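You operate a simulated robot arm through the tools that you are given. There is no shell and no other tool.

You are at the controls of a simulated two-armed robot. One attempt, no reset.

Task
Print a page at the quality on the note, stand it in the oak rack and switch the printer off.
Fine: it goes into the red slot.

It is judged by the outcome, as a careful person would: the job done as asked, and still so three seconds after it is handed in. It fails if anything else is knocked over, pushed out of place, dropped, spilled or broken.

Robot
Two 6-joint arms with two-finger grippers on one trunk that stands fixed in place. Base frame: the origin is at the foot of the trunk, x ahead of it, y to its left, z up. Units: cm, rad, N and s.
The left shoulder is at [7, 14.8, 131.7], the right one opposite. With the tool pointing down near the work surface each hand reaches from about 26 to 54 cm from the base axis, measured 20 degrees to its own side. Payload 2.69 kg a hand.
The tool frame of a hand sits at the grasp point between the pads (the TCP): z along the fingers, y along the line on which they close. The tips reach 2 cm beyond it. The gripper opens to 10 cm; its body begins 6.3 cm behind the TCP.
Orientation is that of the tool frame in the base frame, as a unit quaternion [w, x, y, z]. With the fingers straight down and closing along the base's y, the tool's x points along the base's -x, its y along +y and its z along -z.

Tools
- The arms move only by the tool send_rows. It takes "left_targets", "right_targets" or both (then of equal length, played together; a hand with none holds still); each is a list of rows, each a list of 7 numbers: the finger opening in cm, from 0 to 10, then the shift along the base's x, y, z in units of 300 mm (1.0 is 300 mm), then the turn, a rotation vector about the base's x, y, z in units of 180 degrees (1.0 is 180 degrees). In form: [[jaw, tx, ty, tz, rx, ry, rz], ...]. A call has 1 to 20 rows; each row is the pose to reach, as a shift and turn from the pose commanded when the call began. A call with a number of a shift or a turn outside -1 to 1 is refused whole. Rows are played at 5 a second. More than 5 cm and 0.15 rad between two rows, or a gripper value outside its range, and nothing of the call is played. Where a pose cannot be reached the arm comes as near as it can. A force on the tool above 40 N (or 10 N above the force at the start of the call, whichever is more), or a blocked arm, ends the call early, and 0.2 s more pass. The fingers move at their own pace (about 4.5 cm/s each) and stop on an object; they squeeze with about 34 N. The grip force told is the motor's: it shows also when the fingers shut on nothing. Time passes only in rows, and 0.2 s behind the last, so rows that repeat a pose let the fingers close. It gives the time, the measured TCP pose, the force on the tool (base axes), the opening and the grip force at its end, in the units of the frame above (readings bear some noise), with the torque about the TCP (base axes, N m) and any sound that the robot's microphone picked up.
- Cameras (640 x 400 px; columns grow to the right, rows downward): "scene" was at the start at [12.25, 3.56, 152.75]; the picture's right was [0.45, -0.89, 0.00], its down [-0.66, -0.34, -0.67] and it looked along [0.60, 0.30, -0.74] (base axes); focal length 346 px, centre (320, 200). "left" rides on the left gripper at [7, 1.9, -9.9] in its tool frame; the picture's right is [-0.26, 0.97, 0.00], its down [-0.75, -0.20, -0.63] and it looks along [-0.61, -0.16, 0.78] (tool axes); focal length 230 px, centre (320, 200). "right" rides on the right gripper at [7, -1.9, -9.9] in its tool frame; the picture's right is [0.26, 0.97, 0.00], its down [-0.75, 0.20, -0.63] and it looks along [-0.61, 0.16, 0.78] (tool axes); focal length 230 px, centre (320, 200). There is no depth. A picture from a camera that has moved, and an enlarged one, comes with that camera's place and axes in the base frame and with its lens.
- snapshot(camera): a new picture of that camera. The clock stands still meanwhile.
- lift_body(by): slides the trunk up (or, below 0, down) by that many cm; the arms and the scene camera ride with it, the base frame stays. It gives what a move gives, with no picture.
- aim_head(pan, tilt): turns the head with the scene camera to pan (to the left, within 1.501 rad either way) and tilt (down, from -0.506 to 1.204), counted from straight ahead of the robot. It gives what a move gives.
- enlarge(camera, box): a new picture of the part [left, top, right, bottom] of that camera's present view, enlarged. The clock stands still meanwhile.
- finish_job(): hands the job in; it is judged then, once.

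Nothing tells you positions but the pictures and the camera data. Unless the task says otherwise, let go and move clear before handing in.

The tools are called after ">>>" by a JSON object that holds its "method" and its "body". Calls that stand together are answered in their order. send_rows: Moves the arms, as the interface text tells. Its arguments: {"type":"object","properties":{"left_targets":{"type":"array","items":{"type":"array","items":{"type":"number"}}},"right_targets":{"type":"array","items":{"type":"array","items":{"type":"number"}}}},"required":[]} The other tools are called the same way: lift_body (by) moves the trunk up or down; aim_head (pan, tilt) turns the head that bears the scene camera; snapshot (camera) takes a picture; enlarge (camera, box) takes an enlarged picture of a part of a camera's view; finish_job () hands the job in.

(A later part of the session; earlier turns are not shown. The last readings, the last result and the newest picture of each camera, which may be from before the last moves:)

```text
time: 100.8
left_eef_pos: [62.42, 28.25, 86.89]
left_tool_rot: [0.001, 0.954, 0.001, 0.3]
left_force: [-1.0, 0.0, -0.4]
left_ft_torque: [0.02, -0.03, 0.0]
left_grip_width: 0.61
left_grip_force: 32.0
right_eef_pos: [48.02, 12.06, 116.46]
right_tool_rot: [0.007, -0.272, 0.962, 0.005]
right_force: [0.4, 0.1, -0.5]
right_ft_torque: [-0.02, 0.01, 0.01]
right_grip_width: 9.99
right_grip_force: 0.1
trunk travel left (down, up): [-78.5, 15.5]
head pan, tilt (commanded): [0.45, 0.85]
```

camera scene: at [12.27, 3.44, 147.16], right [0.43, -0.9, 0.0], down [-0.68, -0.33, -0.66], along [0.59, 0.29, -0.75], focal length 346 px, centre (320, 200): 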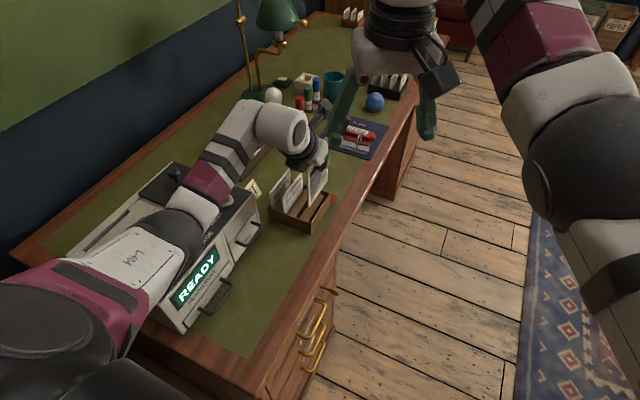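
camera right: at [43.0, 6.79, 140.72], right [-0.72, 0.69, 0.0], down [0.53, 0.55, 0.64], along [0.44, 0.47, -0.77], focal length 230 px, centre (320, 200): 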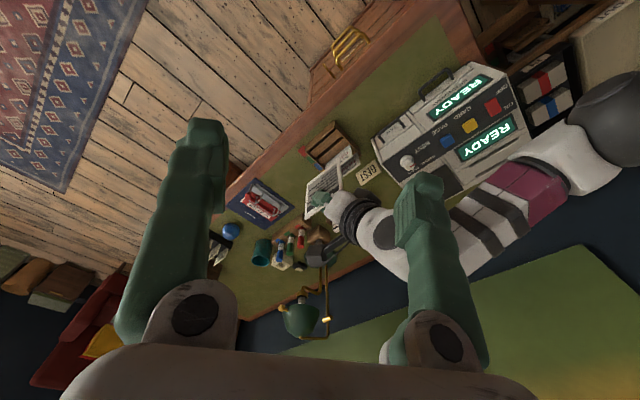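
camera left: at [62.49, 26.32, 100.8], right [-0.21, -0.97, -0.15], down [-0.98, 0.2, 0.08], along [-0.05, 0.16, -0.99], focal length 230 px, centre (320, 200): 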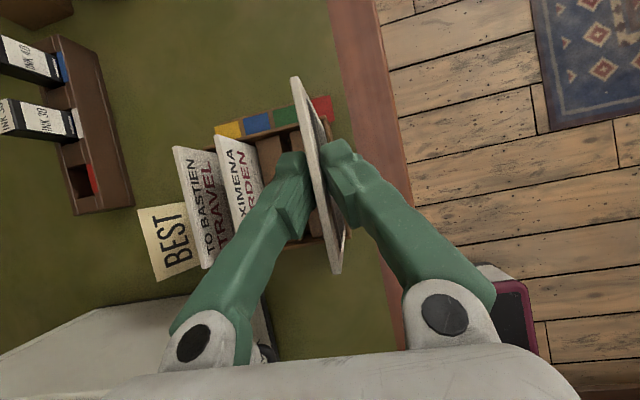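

The slot depth is now ~3.8 cm and there's still no contact, so I'm continuing gently.

>>> {"method": "send_rows", "body": {"left_targets": [[0, 0, 0, -0.005, 0, 0, 0], [0, 0, 0, -0.01, 0, 0, 0], [0, 0, 0, -0.015, 0, 0, 0], [0, 0, 0, -0.015, 0, 0, 0]]}}

>>> {"method": "enlarge", "body": {"camera": "scene", "box": [280, 150, 350, 220]}}

>>> {"method": "enlarge", "body": {"camera": "right", "box": [280, 130, 380, 220]}}

```text
time: 101.8
left_eef_pos: [62.4, 28.23, 86.58]
left_tool_rot: [0.0, 0.954, 0.001, 0.3]
left_force: [0.1, 0.2, -0.2]
left_ft_torque: [0.05, 0.0, -0.05]
left_grip_width: 0.58
left_grip_force: 31.7
right_eef_pos: [47.97, 12.14, 116.48]
right_tool_rot: [0.007, -0.272, 0.962, 0.006]
right_force: [-0.3, 0.6, 0.7]
right_ft_torque: [0.02, -0.02, -0.01]
right_grip_width: 9.97
right_grip_force: 0.1
trunk travel left (down, up): [-78.5, 15.5]
head pan, tilt (commanded): [0.45, 0.85]
```

```text
5.71 times, centred on (315, 185) of scene
camera zoom: at [12.28, 3.44, 143.66], right [0.43, -0.9, 0.0], down [-0.68, -0.33, -0.66], along [0.59, 0.29, -0.75], focal length 1976 px, centre (349, 286)
```

zoom: 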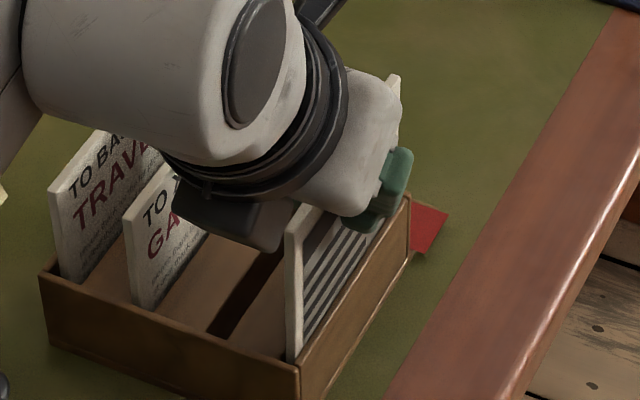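

```text
4.44 times, centred on (330, 175) of right
camera zoom: at [43.01, 6.79, 126.21], right [-0.72, 0.69, 0.0], down [0.53, 0.55, 0.64], along [0.44, 0.47, -0.77], focal length 1022 px, centre (276, 311)
```

zoom: 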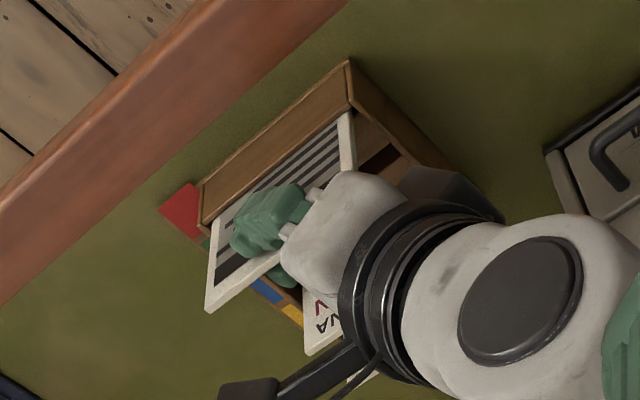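

>>> {"method": "send_rows", "body": {"left_targets": [[0, 0, 0, -0.005, 0, 0, 0], [0, 0, 0, -0.01, 0, 0, 0], [0, 0, 0, -0.015, 0, 0, 0], [0, 0, 0, -0.015, 0, 0, 0]]}}

```text
time: 102.8
left_eef_pos: [62.26, 28.09, 86.5]
left_tool_rot: [0.0, 0.952, -0.001, 0.306]
left_force: [4.4, 3.3, 20.7]
left_ft_torque: [0.09, 0.3, -0.02]
left_grip_width: 0.59
left_grip_force: 32.5
right_eef_pos: [47.78, 11.96, 116.7]
right_tool_rot: [0.008, -0.271, 0.963, 0.007]
right_force: [0.0, -0.2, 0.1]
right_ft_torque: [-0.02, 0.0, -0.01]
right_grip_width: 9.99
right_grip_force: 0.1
trunk travel left (down, up): [-78.5, 15.5]
head pan, tilt (commanded): [0.45, 0.85]
```

The floor is reached (page bottom seated ≈4.2 cm below the rim). I'm relieving the pressure and releasing the page.

>>> {"method": "send_rows", "body": {"left_targets": [[0, 0, 0, 0.008, 0, 0, 0], [0, 0, 0, 0.013, 0, 0, 0], [0, 0, 0, 0.013, 0, 0, 0], [1, 0, 0, 0.013, 0, 0, 0], [2, 0, 0, 0.013, 0, 0, 0], [3, 0, 0, 0.013, 0, 0, 0], [4, 0, 0, 0.013, 0, 0, 0], [4, 0, 0, 0.013, 0, 0, 0]]}}

>>> {"method": "enlarge", "body": {"camera": "scene", "box": [280, 150, 350, 220]}}

>>> {"method": "snapshot", "body": {"camera": "left"}}

>>> {"method": "enlarge", "body": {"camera": "right", "box": [280, 130, 380, 220]}}

```text
time: 104.6
left_eef_pos: [62.5, 28.2, 86.43]
left_tool_rot: [0.0, 0.954, 0.0, 0.301]
left_force: [-0.4, 0.0, -0.3]
left_ft_torque: [0.02, -0.03, -0.01]
left_grip_width: 4.0
left_grip_force: 0.1
right_eef_pos: [47.91, 11.96, 116.64]
right_tool_rot: [0.008, -0.271, 0.963, 0.005]
right_force: [0.4, 1.1, 0.5]
right_ft_torque: [-0.02, 0.0, -0.02]
right_grip_width: 10.04
right_grip_force: 0.0
trunk travel left (down, up): [-78.5, 15.5]
head pan, tilt (commanded): [0.45, 0.85]
```

```text
5.71 times, centred on (315, 185) of scene
camera zoom: at [12.27, 3.42, 143.66], right [0.43, -0.9, 0.0], down [-0.68, -0.33, -0.66], along [0.59, 0.29, -0.75], focal length 1976 px, centre (349, 286)
```

zoom: 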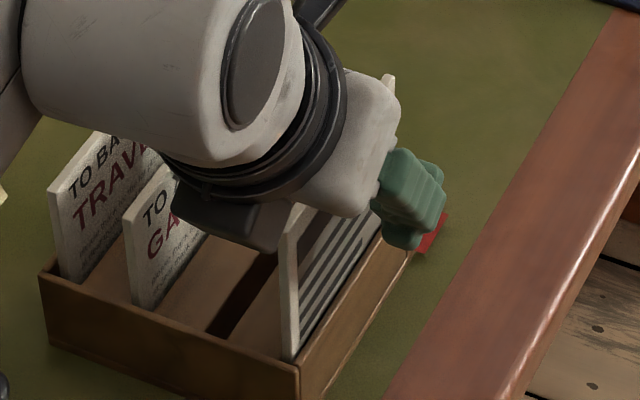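

```text
taken
camera left: at [62.51, 26.4, 98.46], right [-0.21, -0.97, -0.15], down [-0.98, 0.2, 0.08], along [-0.05, 0.16, -0.99], focal length 230 px, centre (320, 200)
```

left: 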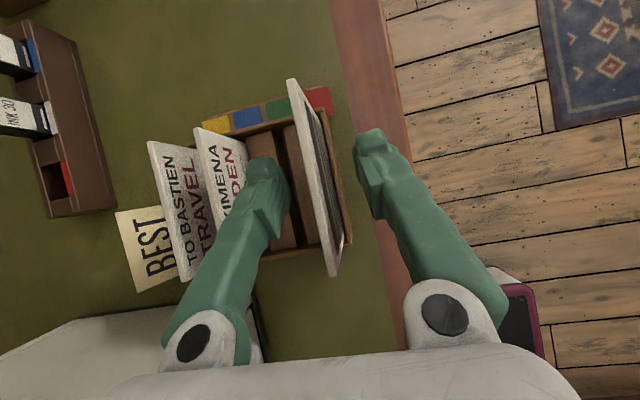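

```text
4.44 times, centred on (330, 175) of right
camera zoom: at [43.0, 6.76, 126.22], right [-0.72, 0.69, 0.0], down [0.53, 0.55, 0.64], along [0.44, 0.47, -0.77], focal length 1022 px, centre (276, 311)
```

zoom: 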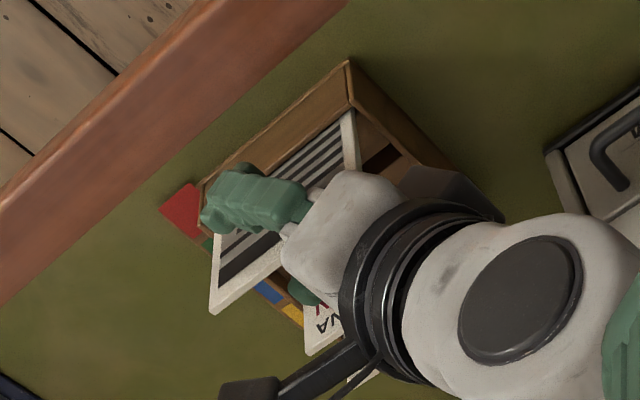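

The page stands in the red slot. I'm rising straight up with the open fingers clear of it.

>>> {"method": "send_rows", "body": {"left_targets": [[4, 0, 0, 0.03, 0, 0, 0], [4, 0, 0, 0.08, 0, 0, 0], [4, 0, 0, 0.15, 0, 0, 0], [4, 0, 0, 0.23, 0, 0, 0], [4, 0, 0, 0.32, 0, 0, 0], [4, 0, 0, 0.4, 0, 0, 0], [4, 0, 0, 0.4, 0, 0, 0]]}}

>>> {"method": "enlarge", "body": {"camera": "scene", "box": [270, 140, 360, 220]}}

>>> {"method": "enlarge", "body": {"camera": "right", "box": [280, 130, 380, 220]}}

>>> {"method": "snapshot", "body": {"camera": "left"}}

```text
time: 106.2
left_eef_pos: [62.37, 27.92, 98.49]
left_tool_rot: [0.001, 0.954, 0.0, 0.3]
left_force: [-0.3, -0.1, 0.0]
left_ft_torque: [-0.01, -0.01, 0.01]
left_grip_width: 3.99
left_grip_force: 0.0
right_eef_pos: [48.1, 12.08, 116.5]
right_tool_rot: [0.007, -0.272, 0.962, 0.005]
right_force: [0.0, -0.3, 0.0]
right_ft_torque: [0.02, 0.01, -0.03]
right_grip_width: 10.0
right_grip_force: 0.1
trunk travel left (down, up): [-78.5, 15.5]
head pan, tilt (commanded): [0.45, 0.85]
```

```text
5.00 times, centred on (315, 180) of scene
camera zoom: at [12.29, 3.45, 143.66], right [0.43, -0.9, 0.0], down [-0.68, -0.33, -0.66], along [0.59, 0.29, -0.75], focal length 1729 px, centre (345, 300)
```

zoom: 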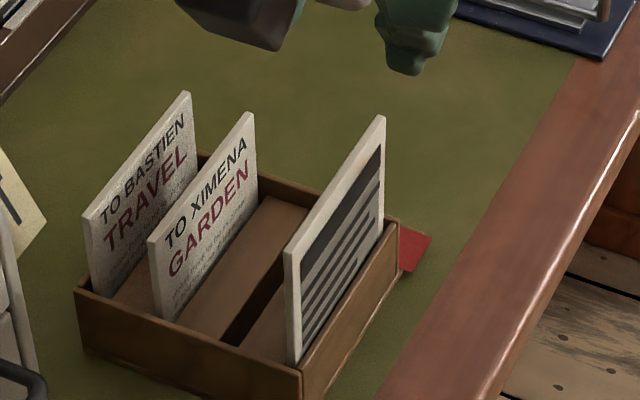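

```text
4.44 times, centred on (330, 175) of right
camera zoom: at [43.02, 6.79, 126.21], right [-0.72, 0.69, 0.0], down [0.53, 0.55, 0.64], along [0.44, 0.47, -0.77], focal length 1022 px, centre (276, 311)
```

zoom: 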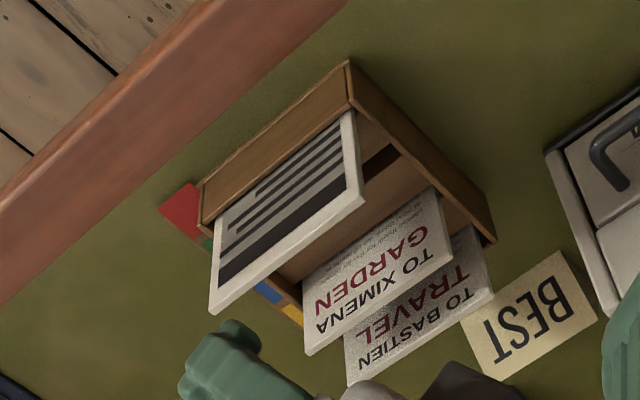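

```text
taken
camera left: at [62.36, 25.99, 110.61], right [-0.21, -0.97, -0.15], down [-0.98, 0.2, 0.08], along [-0.05, 0.16, -0.99], focal length 230 px, centre (320, 200)
```

left: 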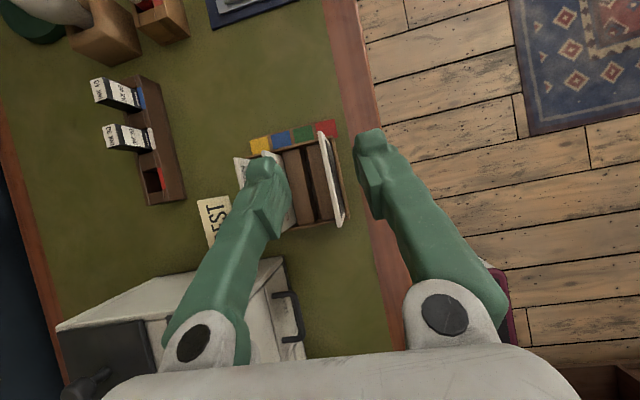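

The page stands upright in the red slot next to the others. Now to switch off: I'll raise the trunk for reach and look closely at the red rocker.

>>> {"method": "lift_body", "body": {"by": 14}}

>>> {"method": "aim_head", "body": {"pan": 0.95, "tilt": 0.95}}

>>> {"method": "send_rows", "body": {"left_targets": [[3, -0.05, 0.02, 0, 0, 0, 0], [2, -0.12, 0.05, 0, 0, 0, 0], [1, -0.2, 0.09, 0, 0, 0, 0], [0, -0.28, 0.13, 0, 0, 0, 0], [0, -0.37, 0.17, -0.02, 0, 0, 0], [0, -0.46, 0.21, -0.05, 0, 0, 0], [0, -0.55, 0.25, -0.08, 0, 0, 0], [0, -0.64, 0.29, -0.11, 0, 0, 0], [0, -0.73, 0.33, -0.14, 0, 0, 0], [0, -0.82, 0.37, -0.17, 0, 0, 0], [0, -0.9, 0.4, -0.2, 0, 0, 0], [0, -0.9, 0.4, -0.2, 0, 0, 0]]}}

>>> {"method": "snapshot", "body": {"camera": "scene"}}

>>> {"method": "snapshot", "body": {"camera": "left"}}

```text
time: 107.8
left_eef_pos: [62.24, 27.77, 112.61]
left_tool_rot: [0.001, 0.954, 0.001, 0.301]
left_force: [-0.2, -0.4, -1.2]
left_ft_torque: [0.01, 0.01, -0.01]
left_grip_width: 3.98
left_grip_force: 0.0
right_eef_pos: [48.11, 12.16, 130.52]
right_tool_rot: [0.006, -0.271, 0.962, 0.005]
right_force: [0.4, 0.0, -0.1]
right_ft_torque: [-0.01, 0.0, -0.01]
right_grip_width: 10.01
right_grip_force: 0.0
trunk travel left (down, up): [-92.5, 1.5]
head pan, tilt (commanded): [0.45, 0.85]
```

```text
time: 108.8
left_eef_pos: [62.31, 27.98, 112.48]
left_tool_rot: [0.0, 0.954, 0.001, 0.301]
left_force: [-0.2, -0.6, -0.9]
left_ft_torque: [-0.05, -0.01, 0.03]
left_grip_width: 3.99
left_grip_force: 0.0
right_eef_pos: [47.99, 12.14, 130.51]
right_tool_rot: [0.008, -0.271, 0.962, 0.006]
right_force: [0.7, 0.8, 0.1]
right_ft_torque: [-0.01, 0.02, 0.0]
right_grip_width: 10.02
right_grip_force: 0.0
trunk travel left (down, up): [-92.5, 1.5]
head pan, tilt (commanded): [0.949, 0.949]
```

```text
time: 111.4
left_eef_pos: [35.25, 40.02, 106.5]
left_tool_rot: [0.002, 0.954, 0.0, 0.301]
left_force: [-0.8, -0.3, -0.2]
left_ft_torque: [-0.03, -0.03, -0.02]
left_grip_width: 0.02
left_grip_force: 29.3
right_eef_pos: [48.04, 12.16, 130.59]
right_tool_rot: [0.006, -0.272, 0.962, 0.005]
right_force: [-0.6, -0.5, 0.8]
right_ft_torque: [0.01, 0.04, 0.0]
right_grip_width: 10.01
right_grip_force: 0.1
trunk travel left (down, up): [-92.5, 1.5]
head pan, tilt (commanded): [0.949, 0.949]
```

```text
taken
camera scene: at [9.5, 5.96, 156.91], right [0.81, -0.58, 0.0], down [-0.47, -0.66, -0.58], along [0.34, 0.47, -0.81], focal length 346 px, centre (320, 200)
```

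scene: 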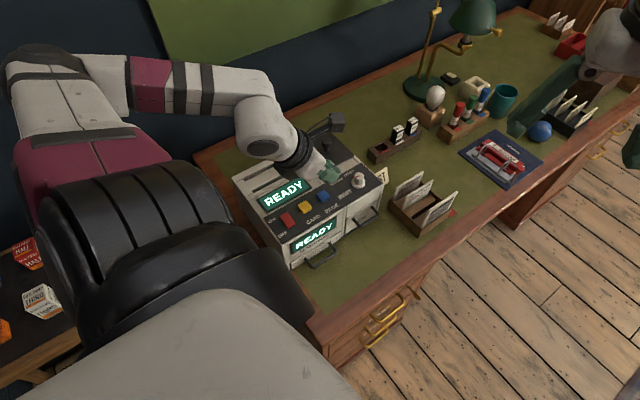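

```text
taken
camera left: at [35.31, 38.13, 118.65], right [-0.21, -0.97, -0.15], down [-0.98, 0.2, 0.08], along [-0.05, 0.16, -0.99], focal length 230 px, centre (320, 200)
```

left: 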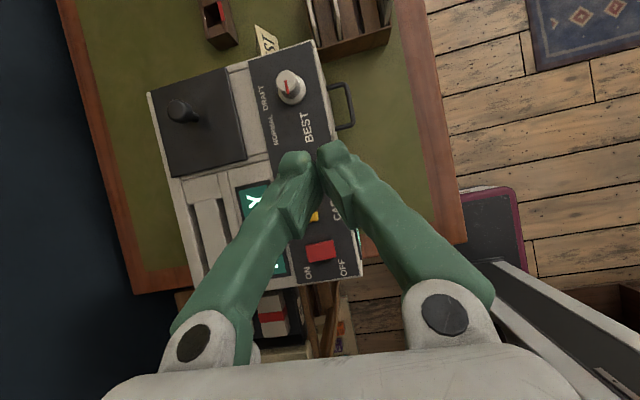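

I'm here with no limits flagged, and the page still stands in the rack. I'll zoom in on the red rocker.

>>> {"method": "enlarge", "body": {"camera": "scene", "box": [255, 195, 335, 255]}}

>>> {"method": "enlarge", "body": {"camera": "left", "box": [290, 215, 370, 285]}}

>>> {"method": "enlarge", "body": {"camera": "right", "box": [440, 60, 540, 160]}}

```text
6.67 times, centred on (295, 225) of scene
camera zoom: at [9.5, 5.96, 156.91], right [0.81, -0.58, 0.0], down [-0.47, -0.66, -0.58], along [0.34, 0.47, -0.81], focal length 2305 px, centre (487, 33)
```

zoom: 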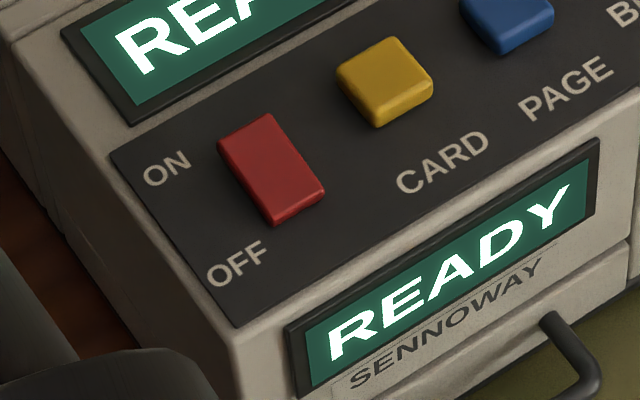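

```text
5.71 times, centred on (330, 250) of left
camera zoom: at [35.31, 38.13, 118.65], right [-0.21, -0.97, -0.15], down [-0.98, 0.2, 0.08], along [-0.05, 0.16, -0.99], focal length 1315 px, centre (263, -86)
```

zoom: 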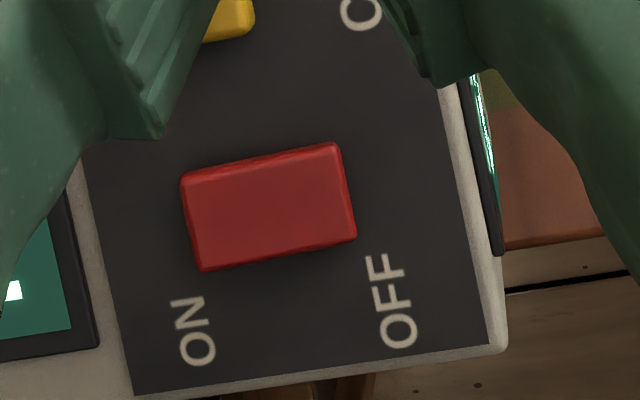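

```text
4.00 times, centred on (490, 110) of right
camera zoom: at [43.04, 6.79, 140.21], right [-0.72, 0.69, 0.0], down [0.53, 0.55, 0.64], along [0.44, 0.47, -0.77], focal length 920 px, centre (-360, 560)
```

zoom: 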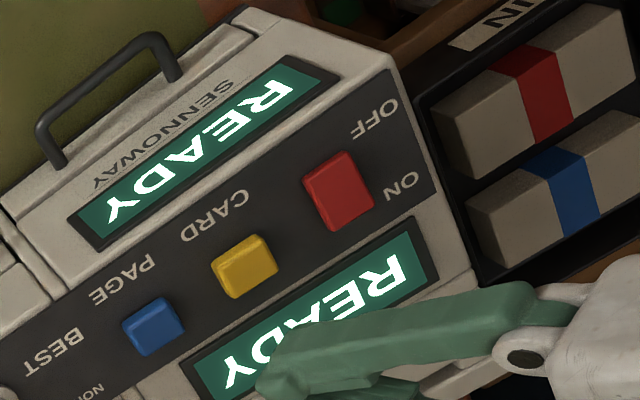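

The rocker spans y≈42.1–45.9 at x≈27.6. Its OFF (−y) end is raised (z≈91.6) and its ON end is down. I'll hover the closed fingers over the OFF half.

>>> {"method": "send_rows", "body": {"left_targets": [[0, -0.07, 0.015, -0.05, 0, 0, 0], [0, -0.14, 0.03, -0.1, 0, 0, 0], [0, -0.2, 0.045, -0.16, 0, 0, 0], [0, -0.2603, 0.0573, -0.22, 0, 0, 0], [0, -0.2603, 0.0573, -0.28, 0, 0, 0], [0, -0.2603, 0.0573, -0.3177, 0, 0, 0], [0, -0.2603, 0.0573, -0.3177, 0, 0, 0]]}}

>>> {"method": "snapshot", "body": {"camera": "left"}}

>>> {"method": "enlarge", "body": {"camera": "scene", "box": [215, 150, 355, 260]}}

```text
time: 113.0
left_eef_pos: [27.43, 41.7, 97.13]
left_tool_rot: [0.001, 0.953, 0.001, 0.302]
left_force: [-0.2, 0.1, 0.3]
left_ft_torque: [0.03, -0.04, -0.02]
left_grip_width: 0.0
left_grip_force: 29.5
right_eef_pos: [48.04, 12.15, 130.47]
right_tool_rot: [0.008, -0.272, 0.962, 0.005]
right_force: [-0.8, -0.1, 0.3]
right_ft_torque: [-0.01, 0.01, 0.0]
right_grip_width: 9.98
right_grip_force: 0.0
trunk travel left (down, up): [-92.5, 1.5]
head pan, tilt (commanded): [0.949, 0.949]
```

```text
taken
camera left: at [27.43, 39.81, 109.09], right [-0.21, -0.97, -0.15], down [-0.98, 0.2, 0.08], along [-0.05, 0.16, -0.99], focal length 230 px, centre (320, 200)
```

left: 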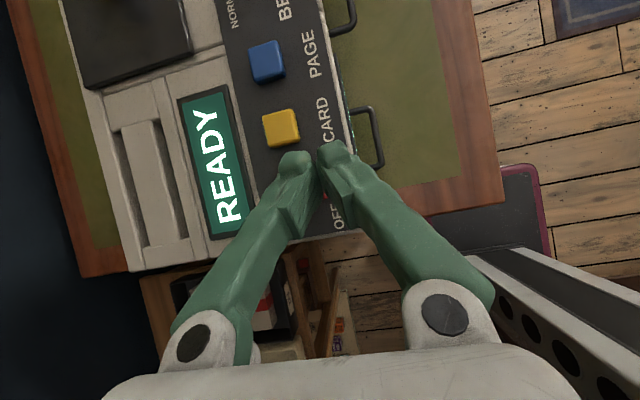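

```text
3.64 times, centred on (285, 205) of scene
camera zoom: at [9.47, 5.95, 156.91], right [0.81, -0.58, 0.0], down [-0.47, -0.66, -0.58], along [0.34, 0.47, -0.81], focal length 1257 px, centre (447, 182)
```

zoom: 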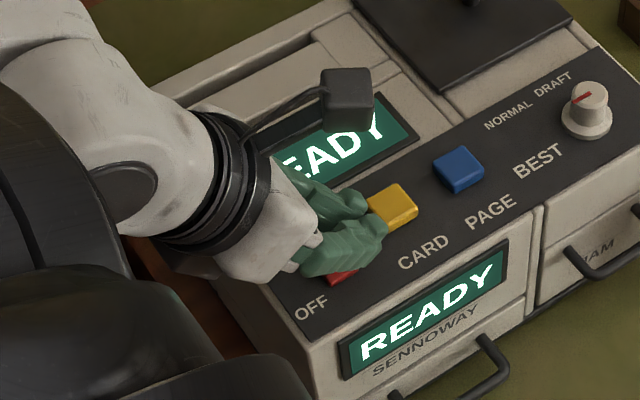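

The position looks right: the fingers are over the OFF half and clear of the yellow button. I'm pressing down slowly.

>>> {"method": "send_rows", "body": {"left_targets": [[0, 0, 0, -0.04, 0, 0, 0], [0, 0, 0, -0.08, 0, 0, 0], [0, 0, 0, -0.1, 0, 0, 0], [0, 0, 0, -0.11, 0, 0, 0], [0, 0, 0, -0.12, 0, 0, 0], [0, 0, 0, -0.13, 0, 0, 0]]}}

>>> {"method": "enlarge", "body": {"camera": "scene", "box": [215, 150, 355, 260]}}

```text
time: 114.4
left_eef_pos: [27.46, 41.65, 93.1]
left_tool_rot: [0.0, 0.953, -0.001, 0.302]
left_force: [-0.1, 0.7, -0.3]
left_ft_torque: [0.01, 0.02, 0.02]
left_grip_width: 0.01
left_grip_force: 29.9
right_eef_pos: [47.88, 12.2, 130.51]
right_tool_rot: [0.007, -0.271, 0.963, 0.006]
right_force: [1.0, 0.1, 0.0]
right_ft_torque: [0.0, -0.01, -0.04]
right_grip_width: 9.99
right_grip_force: 0.0
trunk travel left (down, up): [-92.5, 1.5]
head pan, tilt (commanded): [0.949, 0.949]
```

```text
3.64 times, centred on (285, 205) of scene
camera zoom: at [9.46, 5.96, 156.91], right [0.81, -0.58, 0.0], down [-0.47, -0.66, -0.58], along [0.34, 0.47, -0.81], focal length 1257 px, centre (447, 182)
```

zoom: 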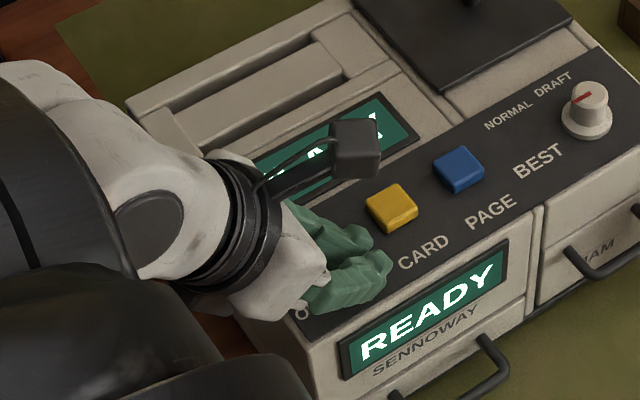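

No contact yet, so I'm continuing down a little.

>>> {"method": "send_rows", "body": {"left_targets": [[0, 0, 0, -0.008, 0, 0, 0], [0, 0, 0, -0.016, 0, 0, 0], [0, 0, 0, -0.024, 0, 0, 0]]}}

>>> {"method": "snapshot", "body": {"camera": "left"}}

>>> {"method": "enlarge", "body": {"camera": "right", "box": [440, 60, 540, 160]}}

```text
time: 115.3
left_eef_pos: [27.58, 41.18, 92.89]
left_tool_rot: [0.0, 0.951, -0.002, 0.31]
left_force: [-6.6, -3.4, 21.0]
left_ft_torque: [0.13, 0.13, 0.08]
left_grip_width: 0.01
left_grip_force: 29.3
right_eef_pos: [47.58, 11.88, 130.79]
right_tool_rot: [0.009, -0.272, 0.962, 0.006]
right_force: [-1.2, -0.5, -0.1]
right_ft_torque: [0.02, 0.0, -0.01]
right_grip_width: 10.01
right_grip_force: 0.0
trunk travel left (down, up): [-92.5, 1.5]
head pan, tilt (commanded): [0.949, 0.949]
stopped in row 3 (left hand): the force on the tool passed its limit at 42 N (the readings are from after the stop); the commanded pose is now the measured one
```

```text
taken
camera left: at [27.4, 39.34, 104.92], right [-0.21, -0.97, -0.15], down [-0.98, 0.2, 0.07], along [-0.03, 0.16, -0.99], focal length 230 px, centre (320, 200)
```

left: 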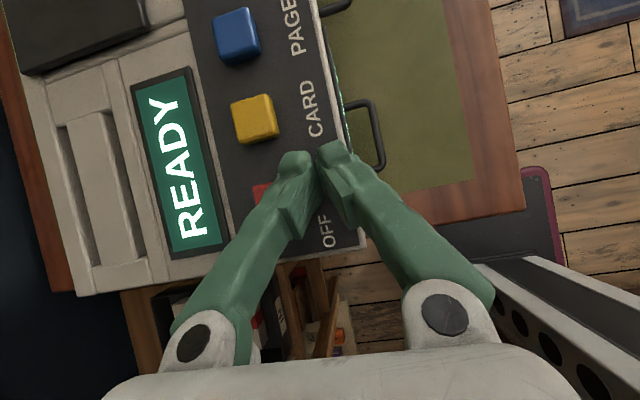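

```text
4.00 times, centred on (490, 110) of right
camera zoom: at [42.56, 6.41, 140.37], right [-0.72, 0.69, 0.0], down [0.53, 0.55, 0.65], along [0.45, 0.47, -0.76], focal length 920 px, centre (-360, 560)
```

zoom: 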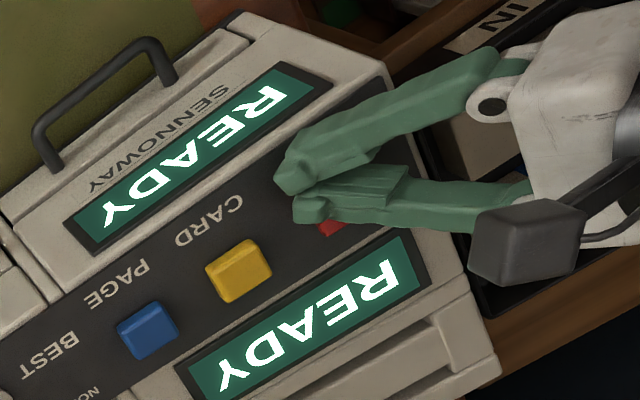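

The finger met the rocker's end face instead of its top: the hand was pushed toward −y and the display still says READY. I'm lifting and shifting about 1 cm in +y.

>>> {"method": "send_rows", "body": {"left_targets": [[0, 0, 0, 0.03, 0, 0, 0], [0, 0, 0.01, 0.07, 0, 0, 0], [0, 0, 0.03, 0.09, 0, 0, 0], [0, 0, 0.0467, 0.09, 0, 0, 0], [0, 0, 0.0467, 0.09, 0, 0, 0], [0, 0, 0.0467, 0.09, 0, 0, 0]]}}

>>> {"method": "snapshot", "body": {"camera": "left"}}

>>> {"method": "enlarge", "body": {"camera": "right", "box": [440, 60, 540, 160]}}

>>> {"method": "enlarge", "body": {"camera": "scene", "box": [230, 180, 330, 260]}}

```text
time: 116.7
left_eef_pos: [27.71, 42.94, 95.27]
left_tool_rot: [0.0, 0.952, -0.001, 0.307]
left_force: [-0.3, 0.0, 0.1]
left_ft_torque: [0.01, 0.01, -0.01]
left_grip_width: 0.0
left_grip_force: 30.1
right_eef_pos: [47.9, 12.05, 130.59]
right_tool_rot: [0.007, -0.271, 0.963, 0.006]
right_force: [0.0, -0.4, -0.1]
right_ft_torque: [0.01, 0.03, -0.01]
right_grip_width: 10.0
right_grip_force: 0.2
trunk travel left (down, up): [-92.5, 1.5]
head pan, tilt (commanded): [0.949, 0.949]
```

```text
taken
camera left: at [27.55, 41.05, 107.28], right [-0.21, -0.97, -0.15], down [-0.98, 0.2, 0.07], along [-0.04, 0.16, -0.99], focal length 230 px, centre (320, 200)
```

left: 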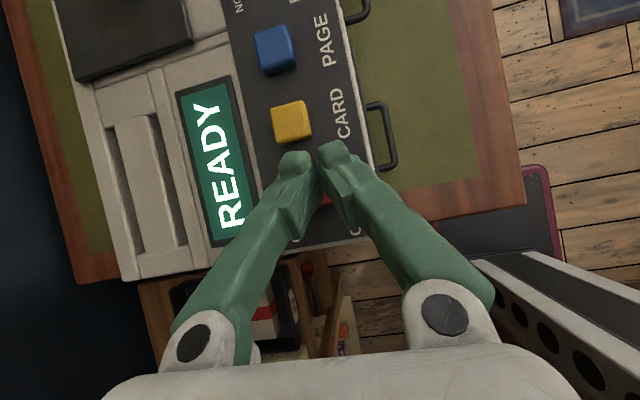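

```text
4.00 times, centred on (490, 110) of right
camera zoom: at [42.95, 6.73, 140.24], right [-0.72, 0.69, 0.0], down [0.53, 0.55, 0.64], along [0.44, 0.47, -0.77], focal length 920 px, centre (-360, 560)
```

zoom: 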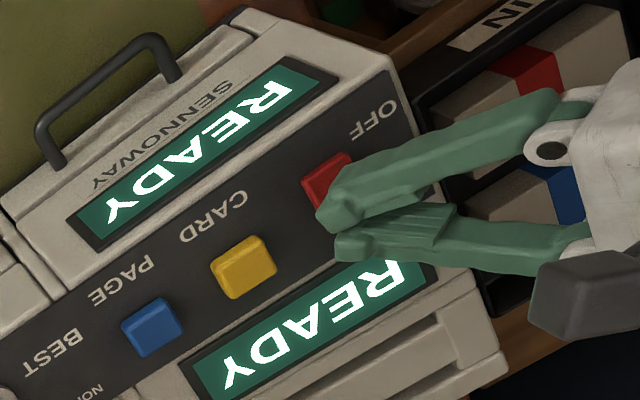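

```text
5.00 times, centred on (280, 220) of scene
camera zoom: at [9.4, 5.89, 156.92], right [0.81, -0.58, 0.0], down [-0.47, -0.66, -0.58], along [0.34, 0.47, -0.81], focal length 1729 px, centre (520, 100)
```

zoom: 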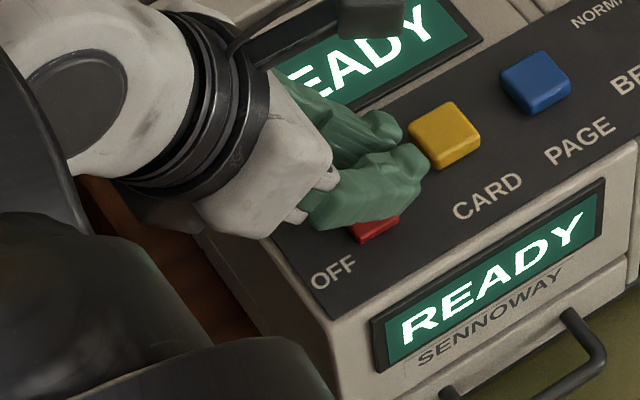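

The half-width of the closed fingers is about 1 cm, so a TCP y of about 42.65 centres them on the OFF half. I'm pressing there.

>>> {"method": "send_rows", "body": {"left_targets": [[0, 0, -0.008, -0.01, 0, 0, 0], [0, 0, -0.008, -0.025, 0, 0, 0], [0, 0, -0.008, -0.04, 0, 0, 0], [0, 0, -0.008, -0.048, 0, 0, 0], [0, 0, -0.008, -0.056, 0, 0, 0]]}}

>>> {"method": "enlarge", "body": {"camera": "scene", "box": [230, 180, 330, 260]}}

```text
time: 117.9
left_eef_pos: [27.63, 42.79, 93.5]
left_tool_rot: [0.001, 0.952, -0.001, 0.307]
left_force: [0.4, -0.1, 0.2]
left_ft_torque: [0.0, 0.0, -0.02]
left_grip_width: 0.0
left_grip_force: 29.7
right_eef_pos: [48.07, 12.08, 130.54]
right_tool_rot: [0.008, -0.271, 0.962, 0.006]
right_force: [1.0, 0.1, 0.6]
right_ft_torque: [0.0, 0.0, 0.0]
right_grip_width: 9.99
right_grip_force: 0.1
trunk travel left (down, up): [-92.5, 1.5]
head pan, tilt (commanded): [0.949, 0.949]
```

```text
5.00 times, centred on (280, 220) of scene
camera zoom: at [9.45, 5.95, 156.91], right [0.81, -0.58, 0.0], down [-0.47, -0.66, -0.58], along [0.34, 0.47, -0.81], focal length 1729 px, centre (520, 100)
```

zoom: 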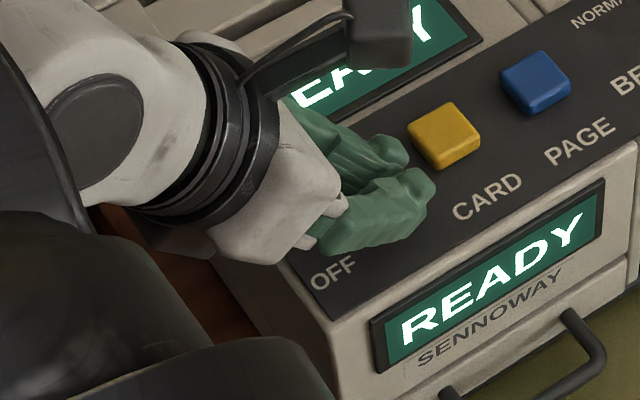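

>>> {"method": "send_rows", "body": {"left_targets": [[0, 0, 0, -0.006, 0, 0, 0], [0, 0, 0, -0.012, 0, 0, 0], [0, 0, 0, -0.018, 0, 0, 0]]}}

>>> {"method": "enlarge", "body": {"camera": "scene", "box": [230, 180, 330, 260]}}

```text
time: 118.7
left_eef_pos: [27.87, 42.7, 93.08]
left_tool_rot: [0.0, 0.951, -0.002, 0.308]
left_force: [-2.0, 0.1, 9.0]
left_ft_torque: [0.12, 0.06, 0.01]
left_grip_width: 0.0
left_grip_force: 28.9
right_eef_pos: [47.85, 12.07, 130.69]
right_tool_rot: [0.008, -0.272, 0.962, 0.006]
right_force: [0.4, 0.1, -0.2]
right_ft_torque: [0.02, -0.01, -0.04]
right_grip_width: 10.0
right_grip_force: 0.1
trunk travel left (down, up): [-92.5, 1.5]
head pan, tilt (commanded): [0.949, 0.949]
```

```text
5.00 times, centred on (280, 220) of scene
camera zoom: at [9.28, 5.83, 156.94], right [0.81, -0.58, 0.0], down [-0.47, -0.66, -0.58], along [0.34, 0.47, -0.81], focal length 1729 px, centre (520, 100)
```

zoom: 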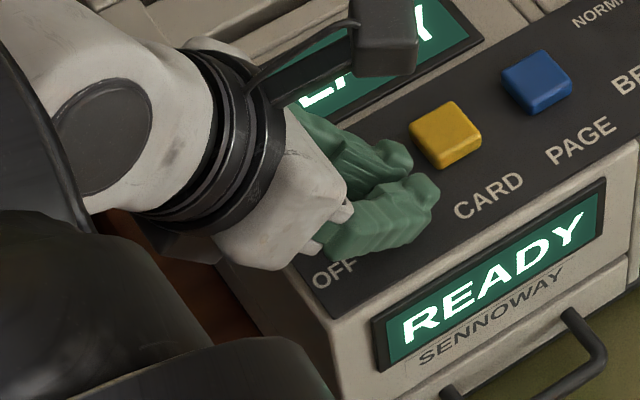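

Contact is at 9 N with no toggle yet, so I'm pressing a bit more.

>>> {"method": "send_rows", "body": {"left_targets": [[0, 0, 0, -0.008, 0, 0, 0], [0, 0, 0, -0.016, 0, 0, 0], [0, 0, 0, -0.02, 0, 0, 0]]}}

>>> {"method": "enlarge", "body": {"camera": "scene", "box": [230, 180, 330, 260]}}

>>> {"method": "enlarge", "body": {"camera": "right", "box": [440, 60, 540, 160]}}

```text
time: 119.4
left_eef_pos: [27.78, 42.35, 92.96]
left_tool_rot: [-0.001, 0.949, -0.002, 0.314]
left_force: [-6.3, -2.5, 18.7]
left_ft_torque: [0.1, 0.1, 0.14]
left_grip_width: 0.0
left_grip_force: 29.9
right_eef_pos: [47.57, 11.85, 130.76]
right_tool_rot: [0.01, -0.271, 0.962, 0.006]
right_force: [-0.7, -0.2, 0.5]
right_ft_torque: [0.0, 0.04, -0.01]
right_grip_width: 10.01
right_grip_force: 0.0
trunk travel left (down, up): [-92.5, 1.5]
head pan, tilt (commanded): [0.949, 0.949]
stopped in row 3 (left hand): the force on the tool passed its limit at 42 N (the readings are from after the stop); the commanded pose is now the measured one
```

```text
5.00 times, centred on (280, 220) of scene
camera zoom: at [8.98, 5.55, 156.95], right [0.81, -0.58, 0.0], down [-0.47, -0.66, -0.59], along [0.34, 0.48, -0.81], focal length 1729 px, centre (520, 100)
```

zoom: 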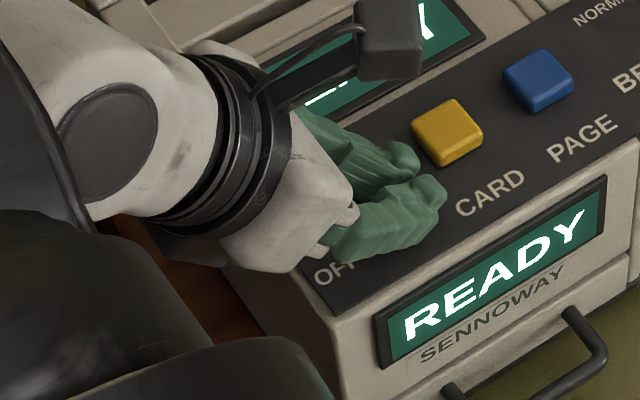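

```text
4.00 times, centred on (490, 110) of right
camera zoom: at [42.57, 6.45, 140.36], right [-0.72, 0.69, 0.0], down [0.53, 0.55, 0.65], along [0.45, 0.47, -0.76], focal length 920 px, centre (-360, 560)
```

zoom: 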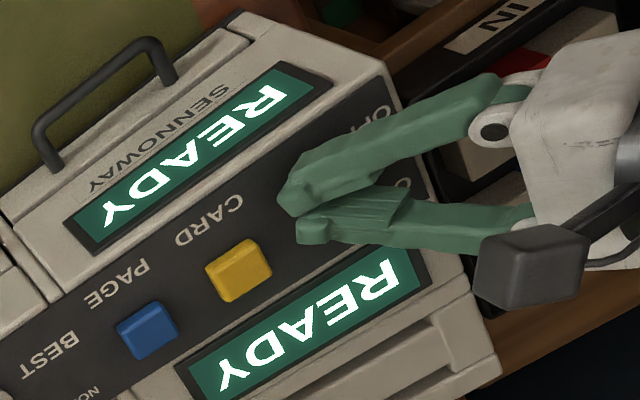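

It hit 42 N with no toggle, so I'm lifting off to look at the rocker's state before trying again.

>>> {"method": "send_rows", "body": {"left_targets": [[0, 0, 0, 0.03, 0, 0, 0], [0, 0, 0, 0.08, 0, 0, 0], [0, -0.03, 0, 0.14, 0, 0, 0], [0, -0.06, 0, 0.2, 0, 0, 0], [0, -0.06, 0, 0.2, 0, 0, 0], [0, -0.06, 0, 0.2, 0, 0, 0]]}}

>>> {"method": "enlarge", "body": {"camera": "right", "box": [470, 80, 550, 140]}}

>>> {"method": "enlarge", "body": {"camera": "scene", "box": [250, 190, 330, 250]}}

>>> {"method": "snapshot", "body": {"camera": "left"}}

```text
time: 120.8
left_eef_pos: [26.43, 42.77, 98.61]
left_tool_rot: [-0.001, 0.951, -0.001, 0.31]
left_force: [0.1, -0.3, 0.3]
left_ft_torque: [-0.01, -0.01, 0.01]
left_grip_width: 0.0
left_grip_force: 29.0
right_eef_pos: [47.91, 12.02, 130.63]
right_tool_rot: [0.008, -0.271, 0.963, 0.006]
right_force: [-0.6, -0.2, 0.0]
right_ft_torque: [-0.03, -0.02, 0.01]
right_grip_width: 10.02
right_grip_force: 0.1
trunk travel left (down, up): [-92.5, 1.5]
head pan, tilt (commanded): [0.949, 0.949]
```

```text
6.67 times, centred on (510, 110) of right
camera zoom: at [42.94, 6.76, 140.24], right [-0.72, 0.69, 0.0], down [0.53, 0.55, 0.64], along [0.44, 0.47, -0.77], focal length 1534 px, centre (-947, 800)
```

zoom: 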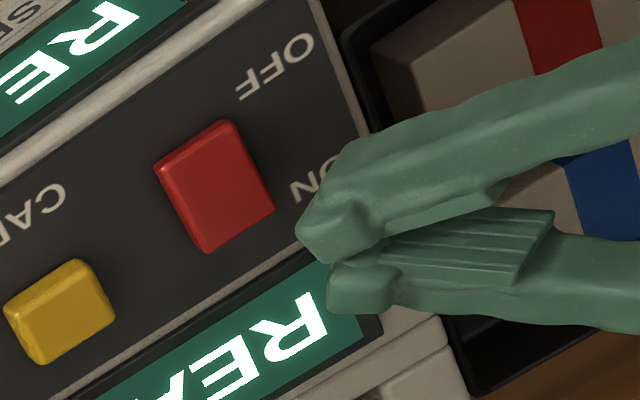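

```text
6.67 times, centred on (290, 220) of scene
camera zoom: at [9.39, 5.92, 156.92], right [0.81, -0.58, 0.0], down [-0.47, -0.66, -0.58], along [0.34, 0.47, -0.81], focal length 2305 px, centre (520, 67)
```

zoom: 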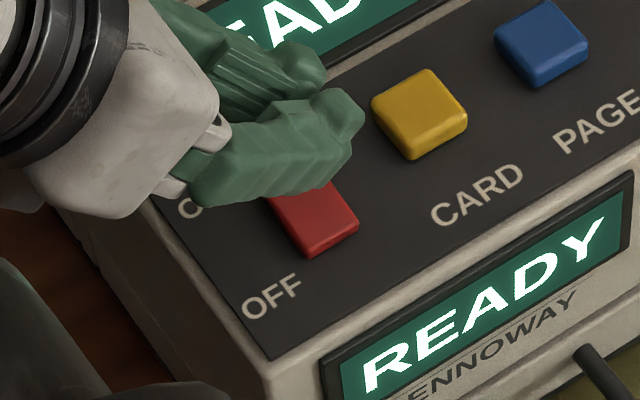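

```text
taken
camera left: at [26.15, 40.82, 110.65], right [-0.21, -0.96, -0.15], down [-0.98, 0.2, 0.06], along [-0.03, 0.16, -0.99], focal length 230 px, centre (320, 200)
```

left: 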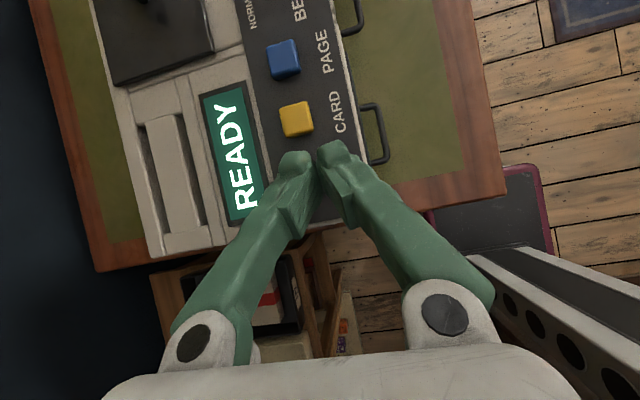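

I need a clear look at the switch, so I'm moving the hand aside (up and toward −y) and zooming from both cameras.

>>> {"method": "send_rows", "body": {"left_targets": [[0, 0.02, -0.06, 0.04, 0, 0, 0], [0, 0.05, -0.14, 0.08, 0, 0, 0], [0, 0.08, -0.22, 0.1, 0, 0, 0], [0, 0.1, -0.3, 0.1, 0, 0, 0], [0, 0.1, -0.3, 0.1, 0, 0, 0], [0, 0.1, -0.3, 0.1, 0, 0, 0]]}}

>>> {"method": "enlarge", "body": {"camera": "right", "box": [480, 85, 520, 115]}}

>>> {"method": "enlarge", "body": {"camera": "scene", "box": [270, 205, 310, 235]}}

>>> {"method": "snapshot", "body": {"camera": "left"}}

>>> {"method": "snapshot", "body": {"camera": "scene"}}

```text
time: 122.2
left_eef_pos: [29.32, 33.75, 101.88]
left_tool_rot: [0.0, 0.95, -0.003, 0.311]
left_force: [0.0, 0.0, -0.4]
left_ft_torque: [-0.04, 0.03, -0.01]
left_grip_width: 0.01
left_grip_force: 29.1
right_eef_pos: [48.04, 12.17, 130.62]
right_tool_rot: [0.008, -0.272, 0.962, 0.006]
right_force: [-0.7, 0.4, 0.3]
right_ft_torque: [0.03, -0.01, -0.02]
right_grip_width: 10.01
right_grip_force: 0.1
trunk travel left (down, up): [-92.5, 1.5]
head pan, tilt (commanded): [0.949, 0.949]
```

```text
13.33 times, centred on (500, 100) of right
camera zoom: at [43.0, 6.82, 140.22], right [-0.72, 0.69, 0.0], down [0.53, 0.55, 0.64], along [0.44, 0.47, -0.77], focal length 3068 px, centre (-2080, 1533)
```

zoom: 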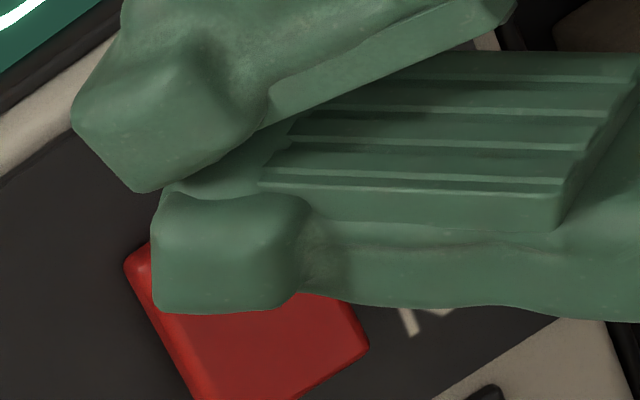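

```text
13.33 times, centred on (290, 220) of scene
camera zoom: at [9.46, 5.99, 156.91], right [0.81, -0.58, 0.0], down [-0.47, -0.66, -0.58], along [0.34, 0.47, -0.81], focal length 4610 px, centre (720, -67)
```

zoom: 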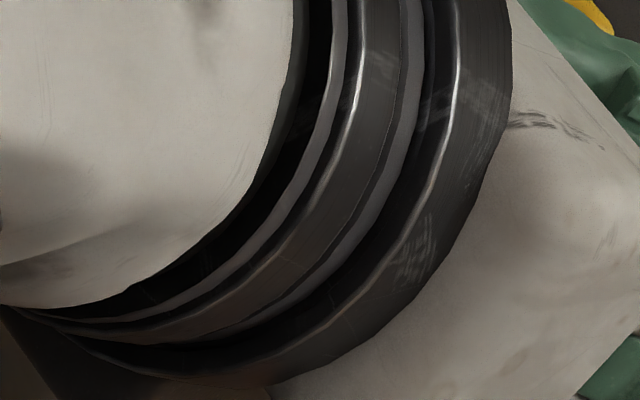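

```text
taken
camera left: at [29.13, 31.89, 113.85], right [-0.21, -0.97, -0.15], down [-0.98, 0.2, 0.06], along [-0.03, 0.16, -0.99], focal length 230 px, centre (320, 200)
```

left: 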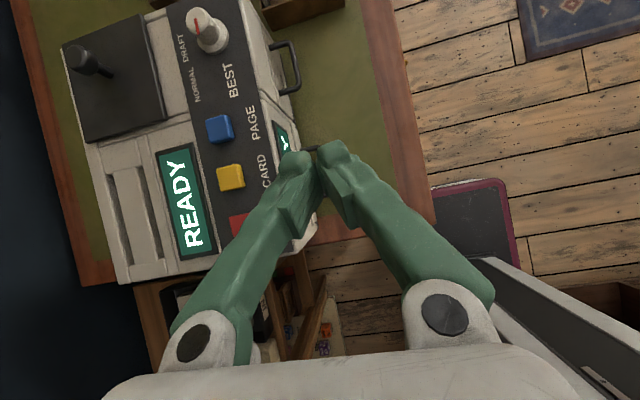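

```text
taken
camera scene: at [9.46, 5.99, 156.91], right [0.81, -0.58, 0.0], down [-0.47, -0.66, -0.58], along [0.34, 0.47, -0.81], focal length 346 px, centre (320, 200)
```

scene: 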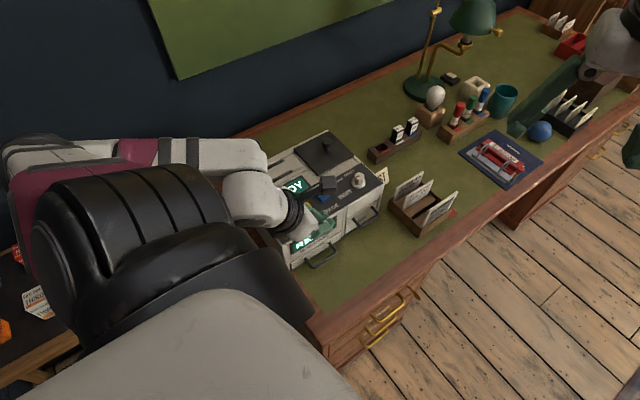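

>>> {"method": "send_rows", "body": {"left_targets": [[0, 0.06, 0.06, 0.08, 0, 0, 0], [0, 0.12, 0.13, 0.15, 0, 0, 0], [0, 0.18, 0.2, 0.2, 0, 0, 0], [0, 0.25, 0.27, 0.23, 0, 0, 0], [0, 0.32, 0.34, 0.25, 0, 0, 0], [0, 0.38, 0.4, 0.27, 0, 0, 0], [0, 0.38, 0.4, 0.27, 0, 0, 0]]}}

>>> {"method": "enlarge", "body": {"camera": "right", "box": [475, 80, 525, 118]}}

>>> {"method": "enlarge", "body": {"camera": "scene", "box": [265, 200, 315, 238]}}

>>> {"method": "snapshot", "body": {"camera": "left"}}

```text
time: 123.8
left_eef_pos: [40.68, 45.54, 109.75]
left_tool_rot: [0.0, 0.951, -0.002, 0.31]
left_force: [-0.4, -0.7, 0.7]
left_ft_torque: [0.01, 0.04, 0.05]
left_grip_width: 0.0
left_grip_force: 29.7
right_eef_pos: [47.9, 12.18, 130.54]
right_tool_rot: [0.008, -0.272, 0.962, 0.006]
right_force: [-0.4, -0.2, 0.3]
right_ft_torque: [0.02, -0.01, -0.02]
right_grip_width: 10.01
right_grip_force: 0.0
trunk travel left (down, up): [-92.5, 1.5]
head pan, tilt (commanded): [0.949, 0.949]
```

```text
10.53 times, centred on (500, 99) of right
camera zoom: at [42.98, 6.75, 140.22], right [-0.72, 0.69, 0.0], down [0.53, 0.55, 0.64], along [0.44, 0.47, -0.77], focal length 2422 px, centre (-1575, 1263)
```

zoom: 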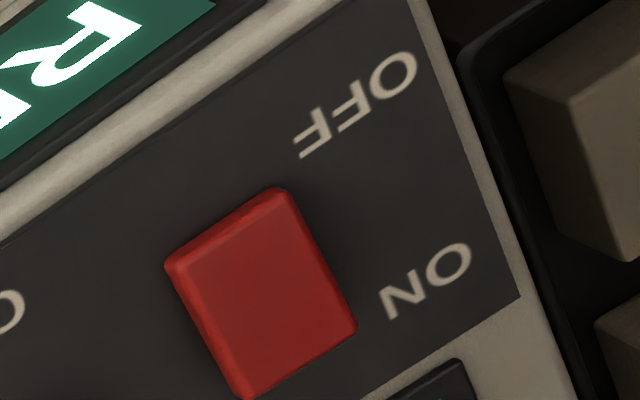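

```text
10.53 times, centred on (290, 219) of scene
camera zoom: at [9.44, 5.92, 156.91], right [0.81, -0.58, 0.0], down [-0.47, -0.66, -0.58], along [0.34, 0.47, -0.81], focal length 3639 px, centre (636, 0)
```

zoom: 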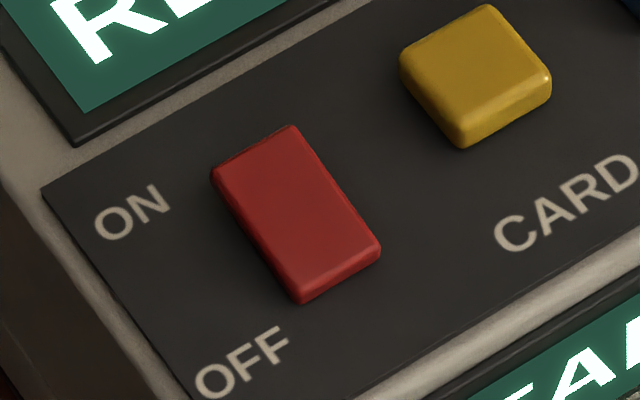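

```text
taken
camera left: at [40.57, 43.68, 121.92], right [-0.21, -0.97, -0.15], down [-0.98, 0.2, 0.06], along [-0.03, 0.16, -0.99], focal length 230 px, centre (320, 200)
```

left: 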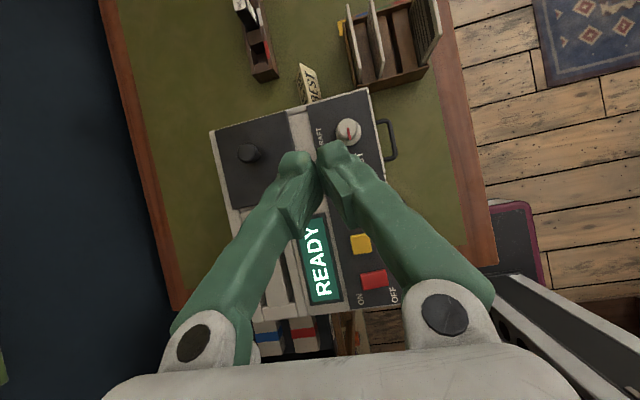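

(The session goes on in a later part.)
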